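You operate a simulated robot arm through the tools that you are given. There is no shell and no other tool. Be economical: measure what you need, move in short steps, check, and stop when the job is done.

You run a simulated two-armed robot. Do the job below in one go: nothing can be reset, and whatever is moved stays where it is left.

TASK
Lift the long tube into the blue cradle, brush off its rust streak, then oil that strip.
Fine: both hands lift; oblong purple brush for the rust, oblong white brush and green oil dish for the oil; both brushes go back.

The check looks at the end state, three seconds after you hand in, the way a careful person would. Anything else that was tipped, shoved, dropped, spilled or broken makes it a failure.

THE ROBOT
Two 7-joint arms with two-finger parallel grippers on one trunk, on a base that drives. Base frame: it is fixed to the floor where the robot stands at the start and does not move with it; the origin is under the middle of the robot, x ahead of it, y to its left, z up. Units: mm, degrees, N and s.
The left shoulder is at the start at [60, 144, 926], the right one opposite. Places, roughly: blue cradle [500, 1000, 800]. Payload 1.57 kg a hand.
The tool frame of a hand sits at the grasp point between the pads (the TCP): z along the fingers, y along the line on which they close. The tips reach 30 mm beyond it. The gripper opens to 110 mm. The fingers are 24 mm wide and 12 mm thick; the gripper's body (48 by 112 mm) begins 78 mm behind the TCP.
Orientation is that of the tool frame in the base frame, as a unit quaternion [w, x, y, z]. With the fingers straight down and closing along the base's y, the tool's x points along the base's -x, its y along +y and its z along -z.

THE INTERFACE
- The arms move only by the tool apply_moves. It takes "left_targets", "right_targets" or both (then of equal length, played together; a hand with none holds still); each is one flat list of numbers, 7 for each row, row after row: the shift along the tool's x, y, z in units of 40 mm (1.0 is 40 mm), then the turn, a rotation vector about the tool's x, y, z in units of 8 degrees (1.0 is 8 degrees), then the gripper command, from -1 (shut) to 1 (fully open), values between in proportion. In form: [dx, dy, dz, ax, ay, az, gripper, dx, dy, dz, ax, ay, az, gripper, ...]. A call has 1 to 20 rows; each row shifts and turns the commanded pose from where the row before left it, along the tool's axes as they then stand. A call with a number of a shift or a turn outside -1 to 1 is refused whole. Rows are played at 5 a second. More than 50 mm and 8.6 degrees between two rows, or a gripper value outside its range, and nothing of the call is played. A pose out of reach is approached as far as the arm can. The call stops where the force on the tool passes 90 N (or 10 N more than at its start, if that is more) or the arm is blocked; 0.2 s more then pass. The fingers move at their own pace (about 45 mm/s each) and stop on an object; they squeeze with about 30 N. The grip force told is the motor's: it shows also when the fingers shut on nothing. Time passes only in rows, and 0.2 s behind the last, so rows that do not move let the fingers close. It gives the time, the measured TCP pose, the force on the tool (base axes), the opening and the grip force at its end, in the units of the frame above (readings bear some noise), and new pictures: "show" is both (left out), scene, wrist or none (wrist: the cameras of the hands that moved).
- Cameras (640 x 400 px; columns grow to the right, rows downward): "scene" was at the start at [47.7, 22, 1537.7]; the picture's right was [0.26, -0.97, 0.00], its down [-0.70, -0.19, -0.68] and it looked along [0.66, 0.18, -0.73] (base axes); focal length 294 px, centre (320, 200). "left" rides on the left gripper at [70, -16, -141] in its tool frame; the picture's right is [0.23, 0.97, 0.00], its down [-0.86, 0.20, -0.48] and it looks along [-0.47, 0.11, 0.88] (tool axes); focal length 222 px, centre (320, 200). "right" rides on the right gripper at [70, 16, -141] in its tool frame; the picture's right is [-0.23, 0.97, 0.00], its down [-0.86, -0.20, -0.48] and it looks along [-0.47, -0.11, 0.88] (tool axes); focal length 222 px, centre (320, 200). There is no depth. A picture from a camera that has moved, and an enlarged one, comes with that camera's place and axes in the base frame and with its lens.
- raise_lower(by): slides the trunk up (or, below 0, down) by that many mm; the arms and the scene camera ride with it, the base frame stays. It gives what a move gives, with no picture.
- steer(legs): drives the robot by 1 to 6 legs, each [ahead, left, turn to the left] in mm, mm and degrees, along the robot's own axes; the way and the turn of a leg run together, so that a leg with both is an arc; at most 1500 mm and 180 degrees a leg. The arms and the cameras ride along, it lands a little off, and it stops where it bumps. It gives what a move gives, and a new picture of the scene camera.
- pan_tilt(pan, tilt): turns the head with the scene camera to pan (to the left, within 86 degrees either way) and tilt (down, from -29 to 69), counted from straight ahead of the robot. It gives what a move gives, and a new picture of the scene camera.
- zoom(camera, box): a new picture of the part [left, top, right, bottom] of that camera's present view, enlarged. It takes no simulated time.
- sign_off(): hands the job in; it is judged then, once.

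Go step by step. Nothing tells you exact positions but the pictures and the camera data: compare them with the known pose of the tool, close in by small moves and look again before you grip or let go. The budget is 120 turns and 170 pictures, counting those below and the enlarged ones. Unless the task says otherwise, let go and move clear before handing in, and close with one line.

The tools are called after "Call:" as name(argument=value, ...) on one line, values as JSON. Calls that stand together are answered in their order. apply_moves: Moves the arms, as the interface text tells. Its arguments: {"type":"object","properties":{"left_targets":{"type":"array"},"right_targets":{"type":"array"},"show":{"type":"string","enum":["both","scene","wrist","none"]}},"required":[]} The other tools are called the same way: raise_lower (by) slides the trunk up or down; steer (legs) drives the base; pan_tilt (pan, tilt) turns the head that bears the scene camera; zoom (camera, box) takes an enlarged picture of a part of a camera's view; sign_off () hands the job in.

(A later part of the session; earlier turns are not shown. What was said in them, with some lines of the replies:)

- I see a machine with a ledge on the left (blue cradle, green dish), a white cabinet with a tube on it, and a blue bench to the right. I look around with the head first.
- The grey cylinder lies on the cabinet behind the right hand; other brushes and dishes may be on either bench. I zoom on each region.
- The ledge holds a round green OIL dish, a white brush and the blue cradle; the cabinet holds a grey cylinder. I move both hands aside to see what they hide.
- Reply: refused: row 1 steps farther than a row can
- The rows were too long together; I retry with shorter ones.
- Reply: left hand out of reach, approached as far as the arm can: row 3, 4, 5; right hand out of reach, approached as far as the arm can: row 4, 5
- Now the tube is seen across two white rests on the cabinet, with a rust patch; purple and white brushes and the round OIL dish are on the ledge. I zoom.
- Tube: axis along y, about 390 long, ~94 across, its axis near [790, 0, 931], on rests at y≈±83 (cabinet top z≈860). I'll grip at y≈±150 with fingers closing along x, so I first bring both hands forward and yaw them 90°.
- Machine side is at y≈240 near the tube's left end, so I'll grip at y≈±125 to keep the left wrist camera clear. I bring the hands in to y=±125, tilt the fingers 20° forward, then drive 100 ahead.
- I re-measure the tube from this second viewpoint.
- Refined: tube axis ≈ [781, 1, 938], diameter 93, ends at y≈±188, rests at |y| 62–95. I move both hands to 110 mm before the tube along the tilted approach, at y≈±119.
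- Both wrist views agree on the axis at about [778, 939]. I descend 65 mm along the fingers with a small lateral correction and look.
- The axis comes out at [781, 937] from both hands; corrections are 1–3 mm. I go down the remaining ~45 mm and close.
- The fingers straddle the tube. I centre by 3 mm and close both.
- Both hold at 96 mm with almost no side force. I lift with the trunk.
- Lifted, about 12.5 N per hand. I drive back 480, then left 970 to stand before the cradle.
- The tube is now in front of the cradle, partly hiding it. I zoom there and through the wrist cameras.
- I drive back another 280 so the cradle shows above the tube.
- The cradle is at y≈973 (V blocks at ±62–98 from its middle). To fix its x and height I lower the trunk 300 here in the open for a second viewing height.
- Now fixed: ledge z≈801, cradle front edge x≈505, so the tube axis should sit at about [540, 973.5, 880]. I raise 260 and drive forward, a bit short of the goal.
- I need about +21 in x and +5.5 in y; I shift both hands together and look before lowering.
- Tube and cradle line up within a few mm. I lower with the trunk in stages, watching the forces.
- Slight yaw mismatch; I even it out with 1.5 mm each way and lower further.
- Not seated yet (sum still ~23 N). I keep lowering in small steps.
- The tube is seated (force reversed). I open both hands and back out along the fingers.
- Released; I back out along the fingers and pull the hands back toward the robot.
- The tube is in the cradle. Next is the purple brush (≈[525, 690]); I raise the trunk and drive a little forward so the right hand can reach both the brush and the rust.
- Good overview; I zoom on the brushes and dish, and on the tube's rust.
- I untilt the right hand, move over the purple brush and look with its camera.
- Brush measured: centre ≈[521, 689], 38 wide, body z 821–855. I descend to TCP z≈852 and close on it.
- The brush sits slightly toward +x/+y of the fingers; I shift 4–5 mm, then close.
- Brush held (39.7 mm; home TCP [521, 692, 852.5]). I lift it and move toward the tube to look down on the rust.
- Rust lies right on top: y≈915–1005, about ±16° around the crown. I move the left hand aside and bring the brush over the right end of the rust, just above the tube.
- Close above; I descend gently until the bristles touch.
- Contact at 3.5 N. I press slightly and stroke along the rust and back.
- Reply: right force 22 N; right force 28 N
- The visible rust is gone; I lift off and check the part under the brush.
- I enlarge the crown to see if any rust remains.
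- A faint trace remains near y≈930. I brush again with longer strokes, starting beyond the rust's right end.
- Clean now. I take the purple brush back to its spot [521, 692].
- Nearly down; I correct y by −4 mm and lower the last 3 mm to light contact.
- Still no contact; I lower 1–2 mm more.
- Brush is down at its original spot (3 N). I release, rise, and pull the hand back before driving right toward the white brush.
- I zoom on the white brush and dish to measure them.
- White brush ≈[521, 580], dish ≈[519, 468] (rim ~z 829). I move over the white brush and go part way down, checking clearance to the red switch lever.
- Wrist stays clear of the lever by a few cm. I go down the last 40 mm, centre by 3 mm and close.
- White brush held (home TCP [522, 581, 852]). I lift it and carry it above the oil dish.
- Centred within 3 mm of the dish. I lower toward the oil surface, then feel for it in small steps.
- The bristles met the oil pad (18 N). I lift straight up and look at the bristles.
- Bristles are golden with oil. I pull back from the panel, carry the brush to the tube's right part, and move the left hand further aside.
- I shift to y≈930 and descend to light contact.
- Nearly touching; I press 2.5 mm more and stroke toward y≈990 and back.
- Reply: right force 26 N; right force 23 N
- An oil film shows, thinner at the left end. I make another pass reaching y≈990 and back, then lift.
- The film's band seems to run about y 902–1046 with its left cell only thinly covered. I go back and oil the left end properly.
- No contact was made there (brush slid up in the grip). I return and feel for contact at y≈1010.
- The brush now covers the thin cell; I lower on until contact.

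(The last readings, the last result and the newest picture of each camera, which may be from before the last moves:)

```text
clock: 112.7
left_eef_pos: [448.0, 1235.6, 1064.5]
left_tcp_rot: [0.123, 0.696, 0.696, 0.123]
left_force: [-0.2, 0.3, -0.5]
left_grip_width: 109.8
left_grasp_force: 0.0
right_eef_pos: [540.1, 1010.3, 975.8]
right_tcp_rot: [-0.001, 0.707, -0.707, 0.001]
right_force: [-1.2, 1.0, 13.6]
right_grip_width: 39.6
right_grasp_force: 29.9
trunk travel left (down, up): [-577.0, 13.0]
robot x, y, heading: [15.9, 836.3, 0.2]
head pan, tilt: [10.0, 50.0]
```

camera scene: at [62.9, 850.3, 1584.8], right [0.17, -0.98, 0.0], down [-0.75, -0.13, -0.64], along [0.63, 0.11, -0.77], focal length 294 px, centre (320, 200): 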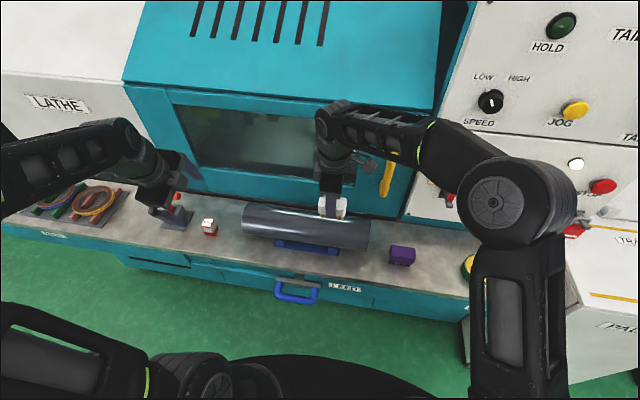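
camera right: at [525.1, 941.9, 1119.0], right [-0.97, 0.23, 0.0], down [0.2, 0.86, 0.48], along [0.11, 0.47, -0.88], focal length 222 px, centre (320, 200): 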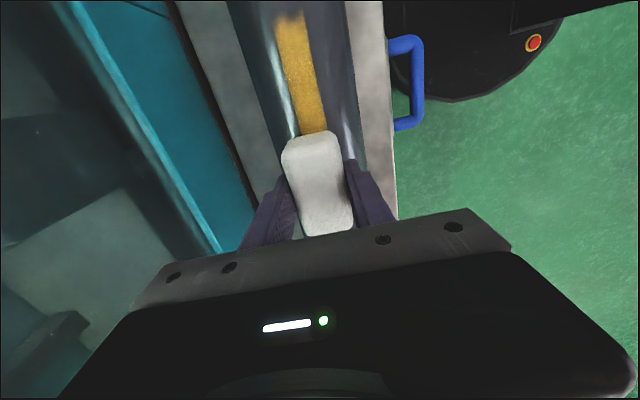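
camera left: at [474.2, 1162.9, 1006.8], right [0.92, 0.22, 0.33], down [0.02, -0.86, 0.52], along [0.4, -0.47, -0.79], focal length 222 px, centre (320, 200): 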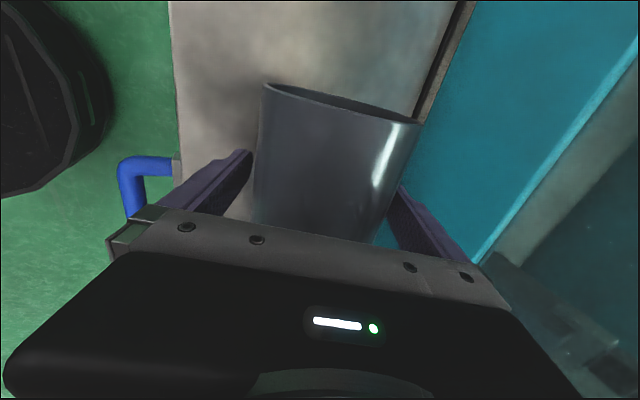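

Contact at 13.6 N; I stroke around the left end (y 985–1030) twice, then lift and check.

Call:
apply_moves(right_targets=[-0.25, 0, 0, 0, 0, 0, -1, -0.25, 0, 0, 0, 0, 0, -1, 0.3, 0, 0, 0, 0, 0, -1, 0.3, 0, 0, 0, 0, 0, -1, 0.3, 0, 0, 0, 0, 0, -1, 0.2, 0, 0, 0, 0, 0, -1, -0.3, 0, 0, 0, 0, 0, -1, -0.3, 0, 0, 0, 0, 0, -1, -0.3, 0, 0, 0, 0, 0, -1, 0.3, 0, 0, 0, 0, 0, -1, 0.3, 0, 0, 0, 0, 0, -1, 0.3, 0, 0, 0, 0, 0, -1], show="none")

Call:
apply_moves(right_targets=[0, 0, -0.5, 0, 0, 0, -1, 0, 0, -0.5, 0, 0, 0, -1, 1, 0, 0, 0, 0, 0, -1, 1, 0, 0, 0, 0, 0, -1, 1, 0, 0, 0, 0, 0, -1, 1, 0, 0, 0, 0, 0, -1, 1, 0, 0, 0, 0, 0, -1], show="none")

Call:
zoom(camera="scene", box=[230, 180, 390, 280])

```text
clock: 115.2
left_eef_pos: [448.7, 1235.1, 1064.2]
left_tcp_rot: [0.122, 0.696, 0.697, 0.123]
left_force: [-0.3, 0.4, 0.4]
left_grip_width: 110.0
left_grasp_force: 0.1
right_eef_pos: [541.9, 985.9, 973.9]
right_tcp_rot: [0.002, 0.709, -0.705, 0.0]
right_force: [0.4, 1.7, 2.5]
right_grip_width: 39.6
right_grasp_force: 29.9
trunk travel left (down, up): [-577.0, 13.0]
robot x, y, heading: [17.7, 835.0, 0.1]
head pan, tilt: [10.0, 50.0]
```

```text
clock: 116.8
left_eef_pos: [448.6, 1235.9, 1064.0]
left_tcp_rot: [0.122, 0.696, 0.697, 0.122]
left_force: [-0.2, 0.8, 0.2]
left_grip_width: 110.2
left_grasp_force: 0.2
right_eef_pos: [543.1, 785.5, 1011.3]
right_tcp_rot: [0.001, 0.707, -0.707, -0.001]
right_force: [0.1, 0.7, -1.5]
right_grip_width: 39.7
right_grasp_force: 29.8
trunk travel left (down, up): [-577.0, 13.0]
robot x, y, heading: [17.7, 834.8, 0.2]
head pan, tilt: [10.0, 50.0]
```

```text
4.00 times, centred on (310, 230) of scene
camera zoom: at [62.7, 849.2, 1584.8], right [0.18, -0.98, 0.0], down [-0.75, -0.13, -0.64], along [0.63, 0.11, -0.77], focal length 1176 px, centre (360, 80)
```

zoom: 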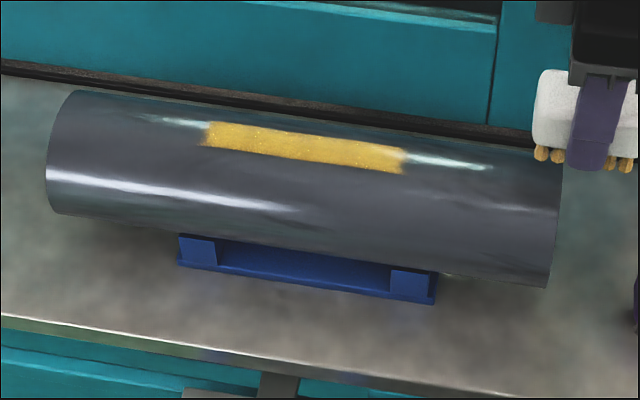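

The whole band is evenly oiled now. I carry the white brush back, staying clear of the panel, then lower to its home [522, 581].

Call:
apply_moves(right_targets=[0, 0.69, 0, 0, 0, 0, -1, 0, 0.69, 0, 0, 0, 0, -1, 0, 0.69, 0, 0, 0, 0, -1, 0.853, 0, 0, 0, 0, 0, -1, 0.853, 0, 0, 0, 0, 0, -1, 0.853, 0, 0, 0, 0, 0, -1, 0.853, 0, 0, 0, 0, 0, -1, 0.853, 0, 0, 0, 0, 0, -1, 0.853, 0, 0, 0, 0, 0, -1, 0, 0, 0.9, 0, 0, 0, -1, 0, 0, 0.9, 0, 0, 0, -1, 0, -0.775, 0, 0, 0, 0, -1, 0, -0.775, 0, 0, 0, 0, -1, 0, 0, 0.5, 0, 0, 0, -1, 0, 0, 0.6, 0, 0, 0, -1, 0, 0, 0.5, 0, 0, 0, -1, 0, 0, 0, 0, 0, 0, -1], show="none")

Call:
pan_tilt(pan=-25, tilt=50)

Call:
zoom(camera="scene", box=[250, 180, 390, 268])

```text
clock: 120.5
left_eef_pos: [447.9, 1235.5, 1063.6]
left_tcp_rot: [0.122, 0.696, 0.697, 0.122]
left_force: [0.0, 0.4, -0.8]
left_grip_width: 110.0
left_grasp_force: 0.0
right_eef_pos: [523.2, 582.7, 875.9]
right_tcp_rot: [0.0, 0.708, -0.706, -0.001]
right_force: [-0.3, -0.5, -2.2]
right_grip_width: 39.5
right_grasp_force: 30.5
trunk travel left (down, up): [-577.0, 13.0]
robot x, y, heading: [18.6, 836.4, 0.0]
head pan, tilt: [10.0, 50.0]
```

```text
clock: 121.5
left_eef_pos: [448.3, 1235.1, 1063.7]
left_tcp_rot: [0.122, 0.696, 0.697, 0.122]
left_force: [-0.4, 0.5, 0.4]
left_grip_width: 110.2
left_grasp_force: 0.1
right_eef_pos: [521.8, 582.1, 877.1]
right_tcp_rot: [0.0, 0.708, -0.707, 0.0]
right_force: [0.3, 0.8, -1.5]
right_grip_width: 39.6
right_grasp_force: 30.1
trunk travel left (down, up): [-577.0, 13.0]
robot x, y, heading: [15.6, 832.4, -0.1]
head pan, tilt: [-25.0, 50.0]
camera scene: at [57.0, 804.4, 1584.8], right [-0.42, -0.91, 0.0], down [-0.7, 0.32, -0.64], along [0.58, -0.27, -0.77], focal length 294 px, centre (320, 200)
```

scene: 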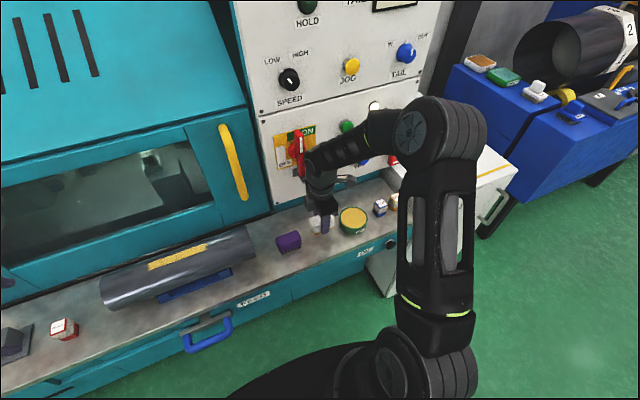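

```text
4.55 times, centred on (320, 224) of scene
camera zoom: at [57.0, 804.4, 1584.8], right [-0.42, -0.91, 0.0], down [-0.7, 0.32, -0.64], along [0.58, -0.27, -0.77], focal length 1336 px, centre (320, 91)
```

zoom: 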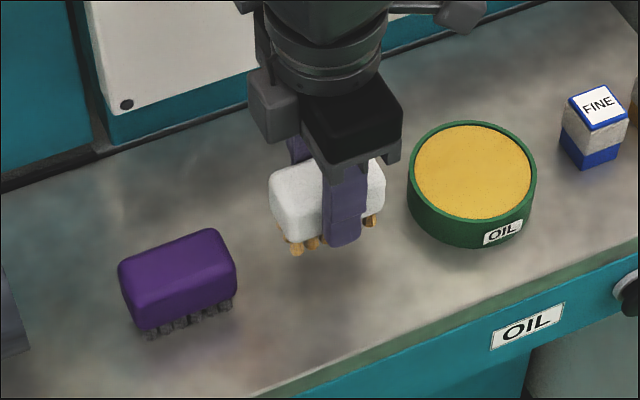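

I lower 25 mm, then feel for the ledge.

Call:
apply_moves(right_targets=[0, 0, 0.35, 0, 0, 0, -1, 0, 0, 0.27, 0, 0, 0, -1, 0, 0, 0, 0, 0, 0, -1], show="none")

Call:
apply_moves(right_targets=[0, 0, 0.05, 0, 0, 0, -1, 0, 0, 0, 0, 0, 0, -1], show="none")

Call:
apply_moves(right_targets=[0, 0, 0.04, 0, 0, 0, -1, 0, 0, 0, 0, 0, 0, -1], show="none")

```text
clock: 122.3
left_eef_pos: [448.0, 1234.8, 1064.0]
left_tcp_rot: [0.122, 0.696, 0.697, 0.122]
left_force: [0.0, 0.3, 0.5]
left_grip_width: 110.1
left_grasp_force: 0.0
right_eef_pos: [520.4, 580.9, 852.9]
right_tcp_rot: [0.0, 0.707, -0.707, 0.0]
right_force: [0.3, 0.5, -1.2]
right_grip_width: 39.6
right_grasp_force: 30.3
trunk travel left (down, up): [-577.0, 13.0]
robot x, y, heading: [20.1, 836.0, 0.2]
head pan, tilt: [-25.0, 50.0]
```

```text
clock: 122.9
left_eef_pos: [448.6, 1235.5, 1063.3]
left_tcp_rot: [0.122, 0.696, 0.697, 0.122]
left_force: [0.6, -0.3, -0.3]
left_grip_width: 110.0
left_grasp_force: 0.1
right_eef_pos: [521.2, 581.6, 850.3]
right_tcp_rot: [-0.001, -0.707, 0.707, 0.0]
right_force: [0.3, 0.2, -1.1]
right_grip_width: 39.5
right_grasp_force: 30.5
trunk travel left (down, up): [-577.0, 13.0]
robot x, y, heading: [15.9, 835.3, 0.2]
head pan, tilt: [-25.0, 50.0]
```

```text
clock: 123.5
left_eef_pos: [447.9, 1235.4, 1063.7]
left_tcp_rot: [0.122, 0.695, 0.698, 0.122]
left_force: [-0.4, 0.2, 0.6]
left_grip_width: 110.1
left_grasp_force: 0.1
right_eef_pos: [521.0, 582.1, 849.2]
right_tcp_rot: [0.001, 0.708, -0.706, -0.001]
right_force: [0.3, -0.7, -0.9]
right_grip_width: 39.7
right_grasp_force: 29.7
trunk travel left (down, up): [-577.0, 13.0]
robot x, y, heading: [17.2, 838.2, 0.0]
head pan, tilt: [-25.0, 50.0]
```

No contact yet at 849; I continue in 1.6 mm steps.

Call:
apply_moves(right_targets=[0, 0, 0.04, 0, 0, 0, -1, 0, 0, 0, 0, 0, 0, -1], show="none")

Call:
apply_moves(right_targets=[0, 0, 0.04, 0, 0, 0, -1, 0, 0, 0, 0, 0, 0, -1], show="none")

Call:
zoom(camera="scene", box=[285, 190, 355, 234])

```text
clock: 124.1
left_eef_pos: [449.3, 1234.9, 1063.6]
left_tcp_rot: [0.122, 0.696, 0.697, 0.123]
left_force: [-0.4, -1.0, -0.2]
left_grip_width: 110.1
left_grasp_force: 0.0
right_eef_pos: [520.5, 580.8, 848.1]
right_tcp_rot: [0.002, 0.708, -0.706, -0.001]
right_force: [0.4, 0.0, 0.0]
right_grip_width: 39.5
right_grasp_force: 30.2
trunk travel left (down, up): [-577.0, 13.0]
robot x, y, heading: [15.1, 836.3, 0.1]
head pan, tilt: [-25.0, 50.0]
```

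```text
clock: 124.7
left_eef_pos: [449.8, 1235.8, 1063.3]
left_tcp_rot: [0.122, 0.695, 0.698, 0.122]
left_force: [-0.1, -0.1, -0.6]
left_grip_width: 110.2
left_grasp_force: 0.1
right_eef_pos: [522.5, 581.4, 847.7]
right_tcp_rot: [0.0, 0.708, -0.706, -0.001]
right_force: [-0.1, -0.5, -0.5]
right_grip_width: 39.6
right_grasp_force: 29.6
trunk travel left (down, up): [-577.0, 13.0]
robot x, y, heading: [18.7, 835.5, 0.1]
head pan, tilt: [-25.0, 50.0]
```

```text
9.09 times, centred on (320, 212) of scene
camera zoom: at [57.0, 804.3, 1584.8], right [-0.42, -0.91, 0.0], down [-0.69, 0.32, -0.64], along [0.58, -0.27, -0.77], focal length 2672 px, centre (320, 91)
```

zoom: 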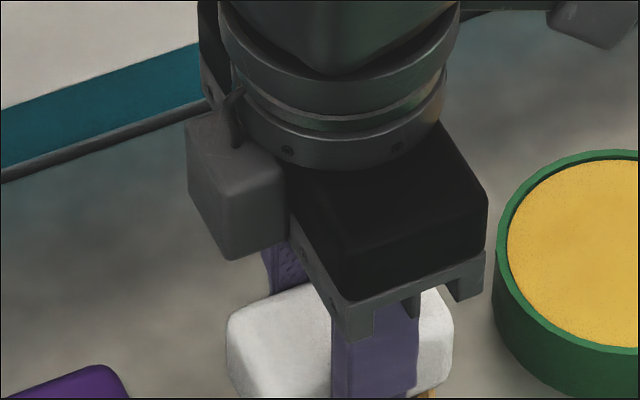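

I keep stepping down to contact.

Call:
apply_moves(right_targets=[0, 0, 0.04, 0, 0, 0, -1, 0, 0, 0, 0, 0, 0, -1], show="none")

Call:
apply_moves(right_targets=[0, 0, 0.04, 0, 0, 0, -1, 0, 0, 0, 0, 0, 0, -1], show="none")

Call:
zoom(camera="scene", box=[285, 205, 355, 249])

```text
clock: 125.3
left_eef_pos: [446.9, 1235.6, 1063.8]
left_tcp_rot: [0.123, 0.696, 0.697, 0.122]
left_force: [-0.1, 0.2, 0.0]
left_grip_width: 110.3
left_grasp_force: 0.1
right_eef_pos: [521.7, 581.2, 846.9]
right_tcp_rot: [0.0, 0.707, -0.707, 0.001]
right_force: [-3.2, -2.7, 17.1]
right_grip_width: 39.6
right_grasp_force: 29.7
trunk travel left (down, up): [-577.0, 13.0]
robot x, y, heading: [18.0, 836.0, 0.2]
head pan, tilt: [-25.0, 50.0]
```

```text
clock: 125.9
left_eef_pos: [447.1, 1235.8, 1064.0]
left_tcp_rot: [0.123, 0.696, 0.697, 0.123]
left_force: [-0.3, 0.0, 0.0]
left_grip_width: 109.6
left_grasp_force: 0.0
right_eef_pos: [520.3, 583.0, 844.3]
right_tcp_rot: [-0.002, 0.708, -0.706, 0.001]
right_force: [-1.8, -4.8, 24.5]
right_grip_width: 39.6
right_grasp_force: 29.6
trunk travel left (down, up): [-577.0, 13.0]
robot x, y, heading: [14.7, 834.1, 0.1]
head pan, tilt: [-25.0, 50.0]
```

```text
9.09 times, centred on (320, 227) of scene
camera zoom: at [54.6, 804.7, 1585.0], right [-0.42, -0.91, 0.0], down [-0.69, 0.32, -0.64], along [0.58, -0.27, -0.77], focal length 2672 px, centre (320, -46)
```

zoom: 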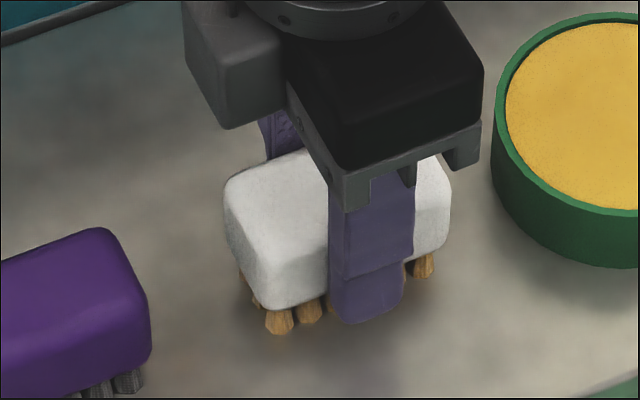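

It stands on the ledge. I ease off, open, rise straight up and pull back.

Call:
apply_moves(right_targets=[0, 0, -0.05, 0, 0, 0, -1, 0, 0, 0, 0, 0, 0, 0, 0, 0, 0, 0, 0, 0, 0.1, 0, 0, 0, 0, 0, 0, 0.1, 0, 0, -0.5, 0, 0, 0, 0.1, 0, 0, -0.9, 0, 0, 0, 0.1, 0, 0, -0.9, 0, 0, 0, 0.1, 0, 0.9, 0, 0, 0, 0, 0.1, 0, 0.9, 0, 0, 0, 0, 0.1, 0, 0.9, 0, 0, 0, 0, 0.1], show="scene")

Call:
zoom(camera="scene", box=[230, 170, 430, 295])

```text
clock: 128.1
left_eef_pos: [447.5, 1234.4, 1064.5]
left_tcp_rot: [0.122, 0.696, 0.697, 0.122]
left_force: [-0.7, 0.7, -0.7]
left_grip_width: 110.2
left_grasp_force: 0.0
right_eef_pos: [413.6, 584.3, 937.5]
right_tcp_rot: [0.0, 0.708, -0.706, -0.001]
right_force: [-1.0, -0.2, 0.0]
right_grip_width: 60.4
right_grasp_force: 0.0
trunk travel left (down, up): [-577.0, 13.0]
robot x, y, heading: [15.1, 834.8, 0.3]
head pan, tilt: [-25.0, 50.0]
camera scene: at [55.8, 804.3, 1584.9], right [-0.42, -0.91, 0.0], down [-0.69, 0.32, -0.64], along [0.58, -0.27, -0.77], focal length 294 px, centre (320, 200)
```

scene: 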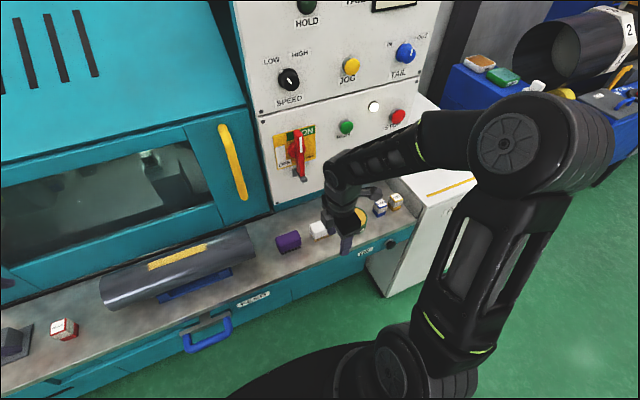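

```text
3.20 times, centred on (330, 232) of scene
camera zoom: at [55.8, 804.3, 1584.9], right [-0.42, -0.91, 0.0], down [-0.69, 0.32, -0.64], along [0.58, -0.27, -0.77], focal length 940 px, centre (288, 96)
```

zoom: 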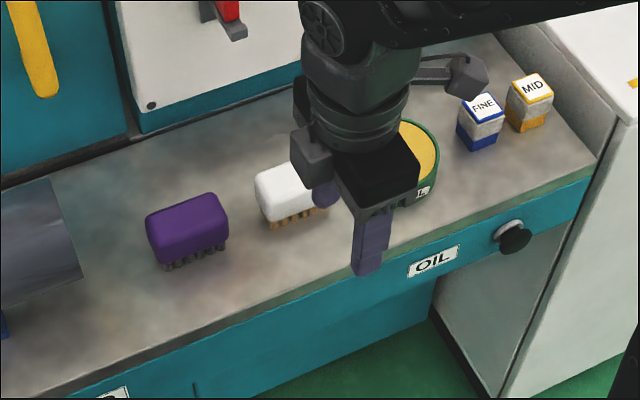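

Both brushes stand in place. I back the robot off and take a final look at everything.

Call:
steer(legs=[[-250, 0, 0]])

Call:
zoom(camera="scene", box=[180, 90, 440, 252])

```text
clock: 129.8
left_eef_pos: [201.6, 1237.3, 1064.8]
left_tcp_rot: [0.123, 0.694, 0.699, 0.123]
left_force: [-0.8, 0.0, -0.5]
left_grip_width: 109.7
left_grasp_force: 0.0
right_eef_pos: [171.9, 583.8, 937.4]
right_tcp_rot: [0.0, 0.709, -0.706, 0.0]
right_force: [0.3, 0.1, 0.2]
right_grip_width: 60.9
right_grasp_force: 0.1
trunk travel left (down, up): [-577.0, 13.0]
robot x, y, heading: [-228.7, 829.1, -0.0]
head pan, tilt: [-25.0, 50.0]
camera scene: at [-188.3, 803.6, 1584.9], right [-0.42, -0.91, 0.0], down [-0.7, 0.32, -0.64], along [0.58, -0.27, -0.77], focal length 294 px, centre (320, 200)
```

scene: 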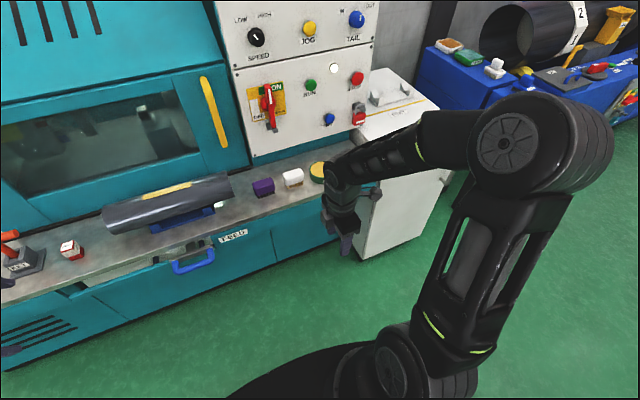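

```text
2.46 times, centred on (310, 171) of scene
camera zoom: at [-188.3, 803.6, 1584.9], right [-0.42, -0.91, 0.0], down [-0.7, 0.32, -0.64], along [0.58, -0.27, -0.77], focal length 724 px, centre (345, 271)
```

zoom: 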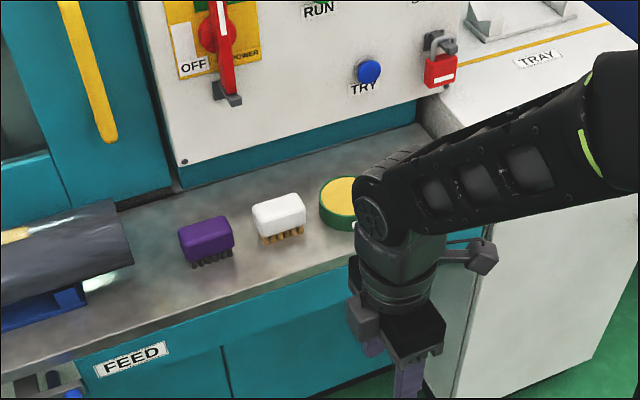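

The tube lies in the cradle with its strip oiled, both brushes are back upright, and the dish is undisturbed. I hand in.

Call:
sign_off()

```text
The job is handed in.
```

The job is handed in: both hands lifted the tube into the blue cradle, and the rust is brushed off. The strip is oiled evenly end to end. Both brushes are back where I picked them up, and I saw nothing else disturbed in the last picture.
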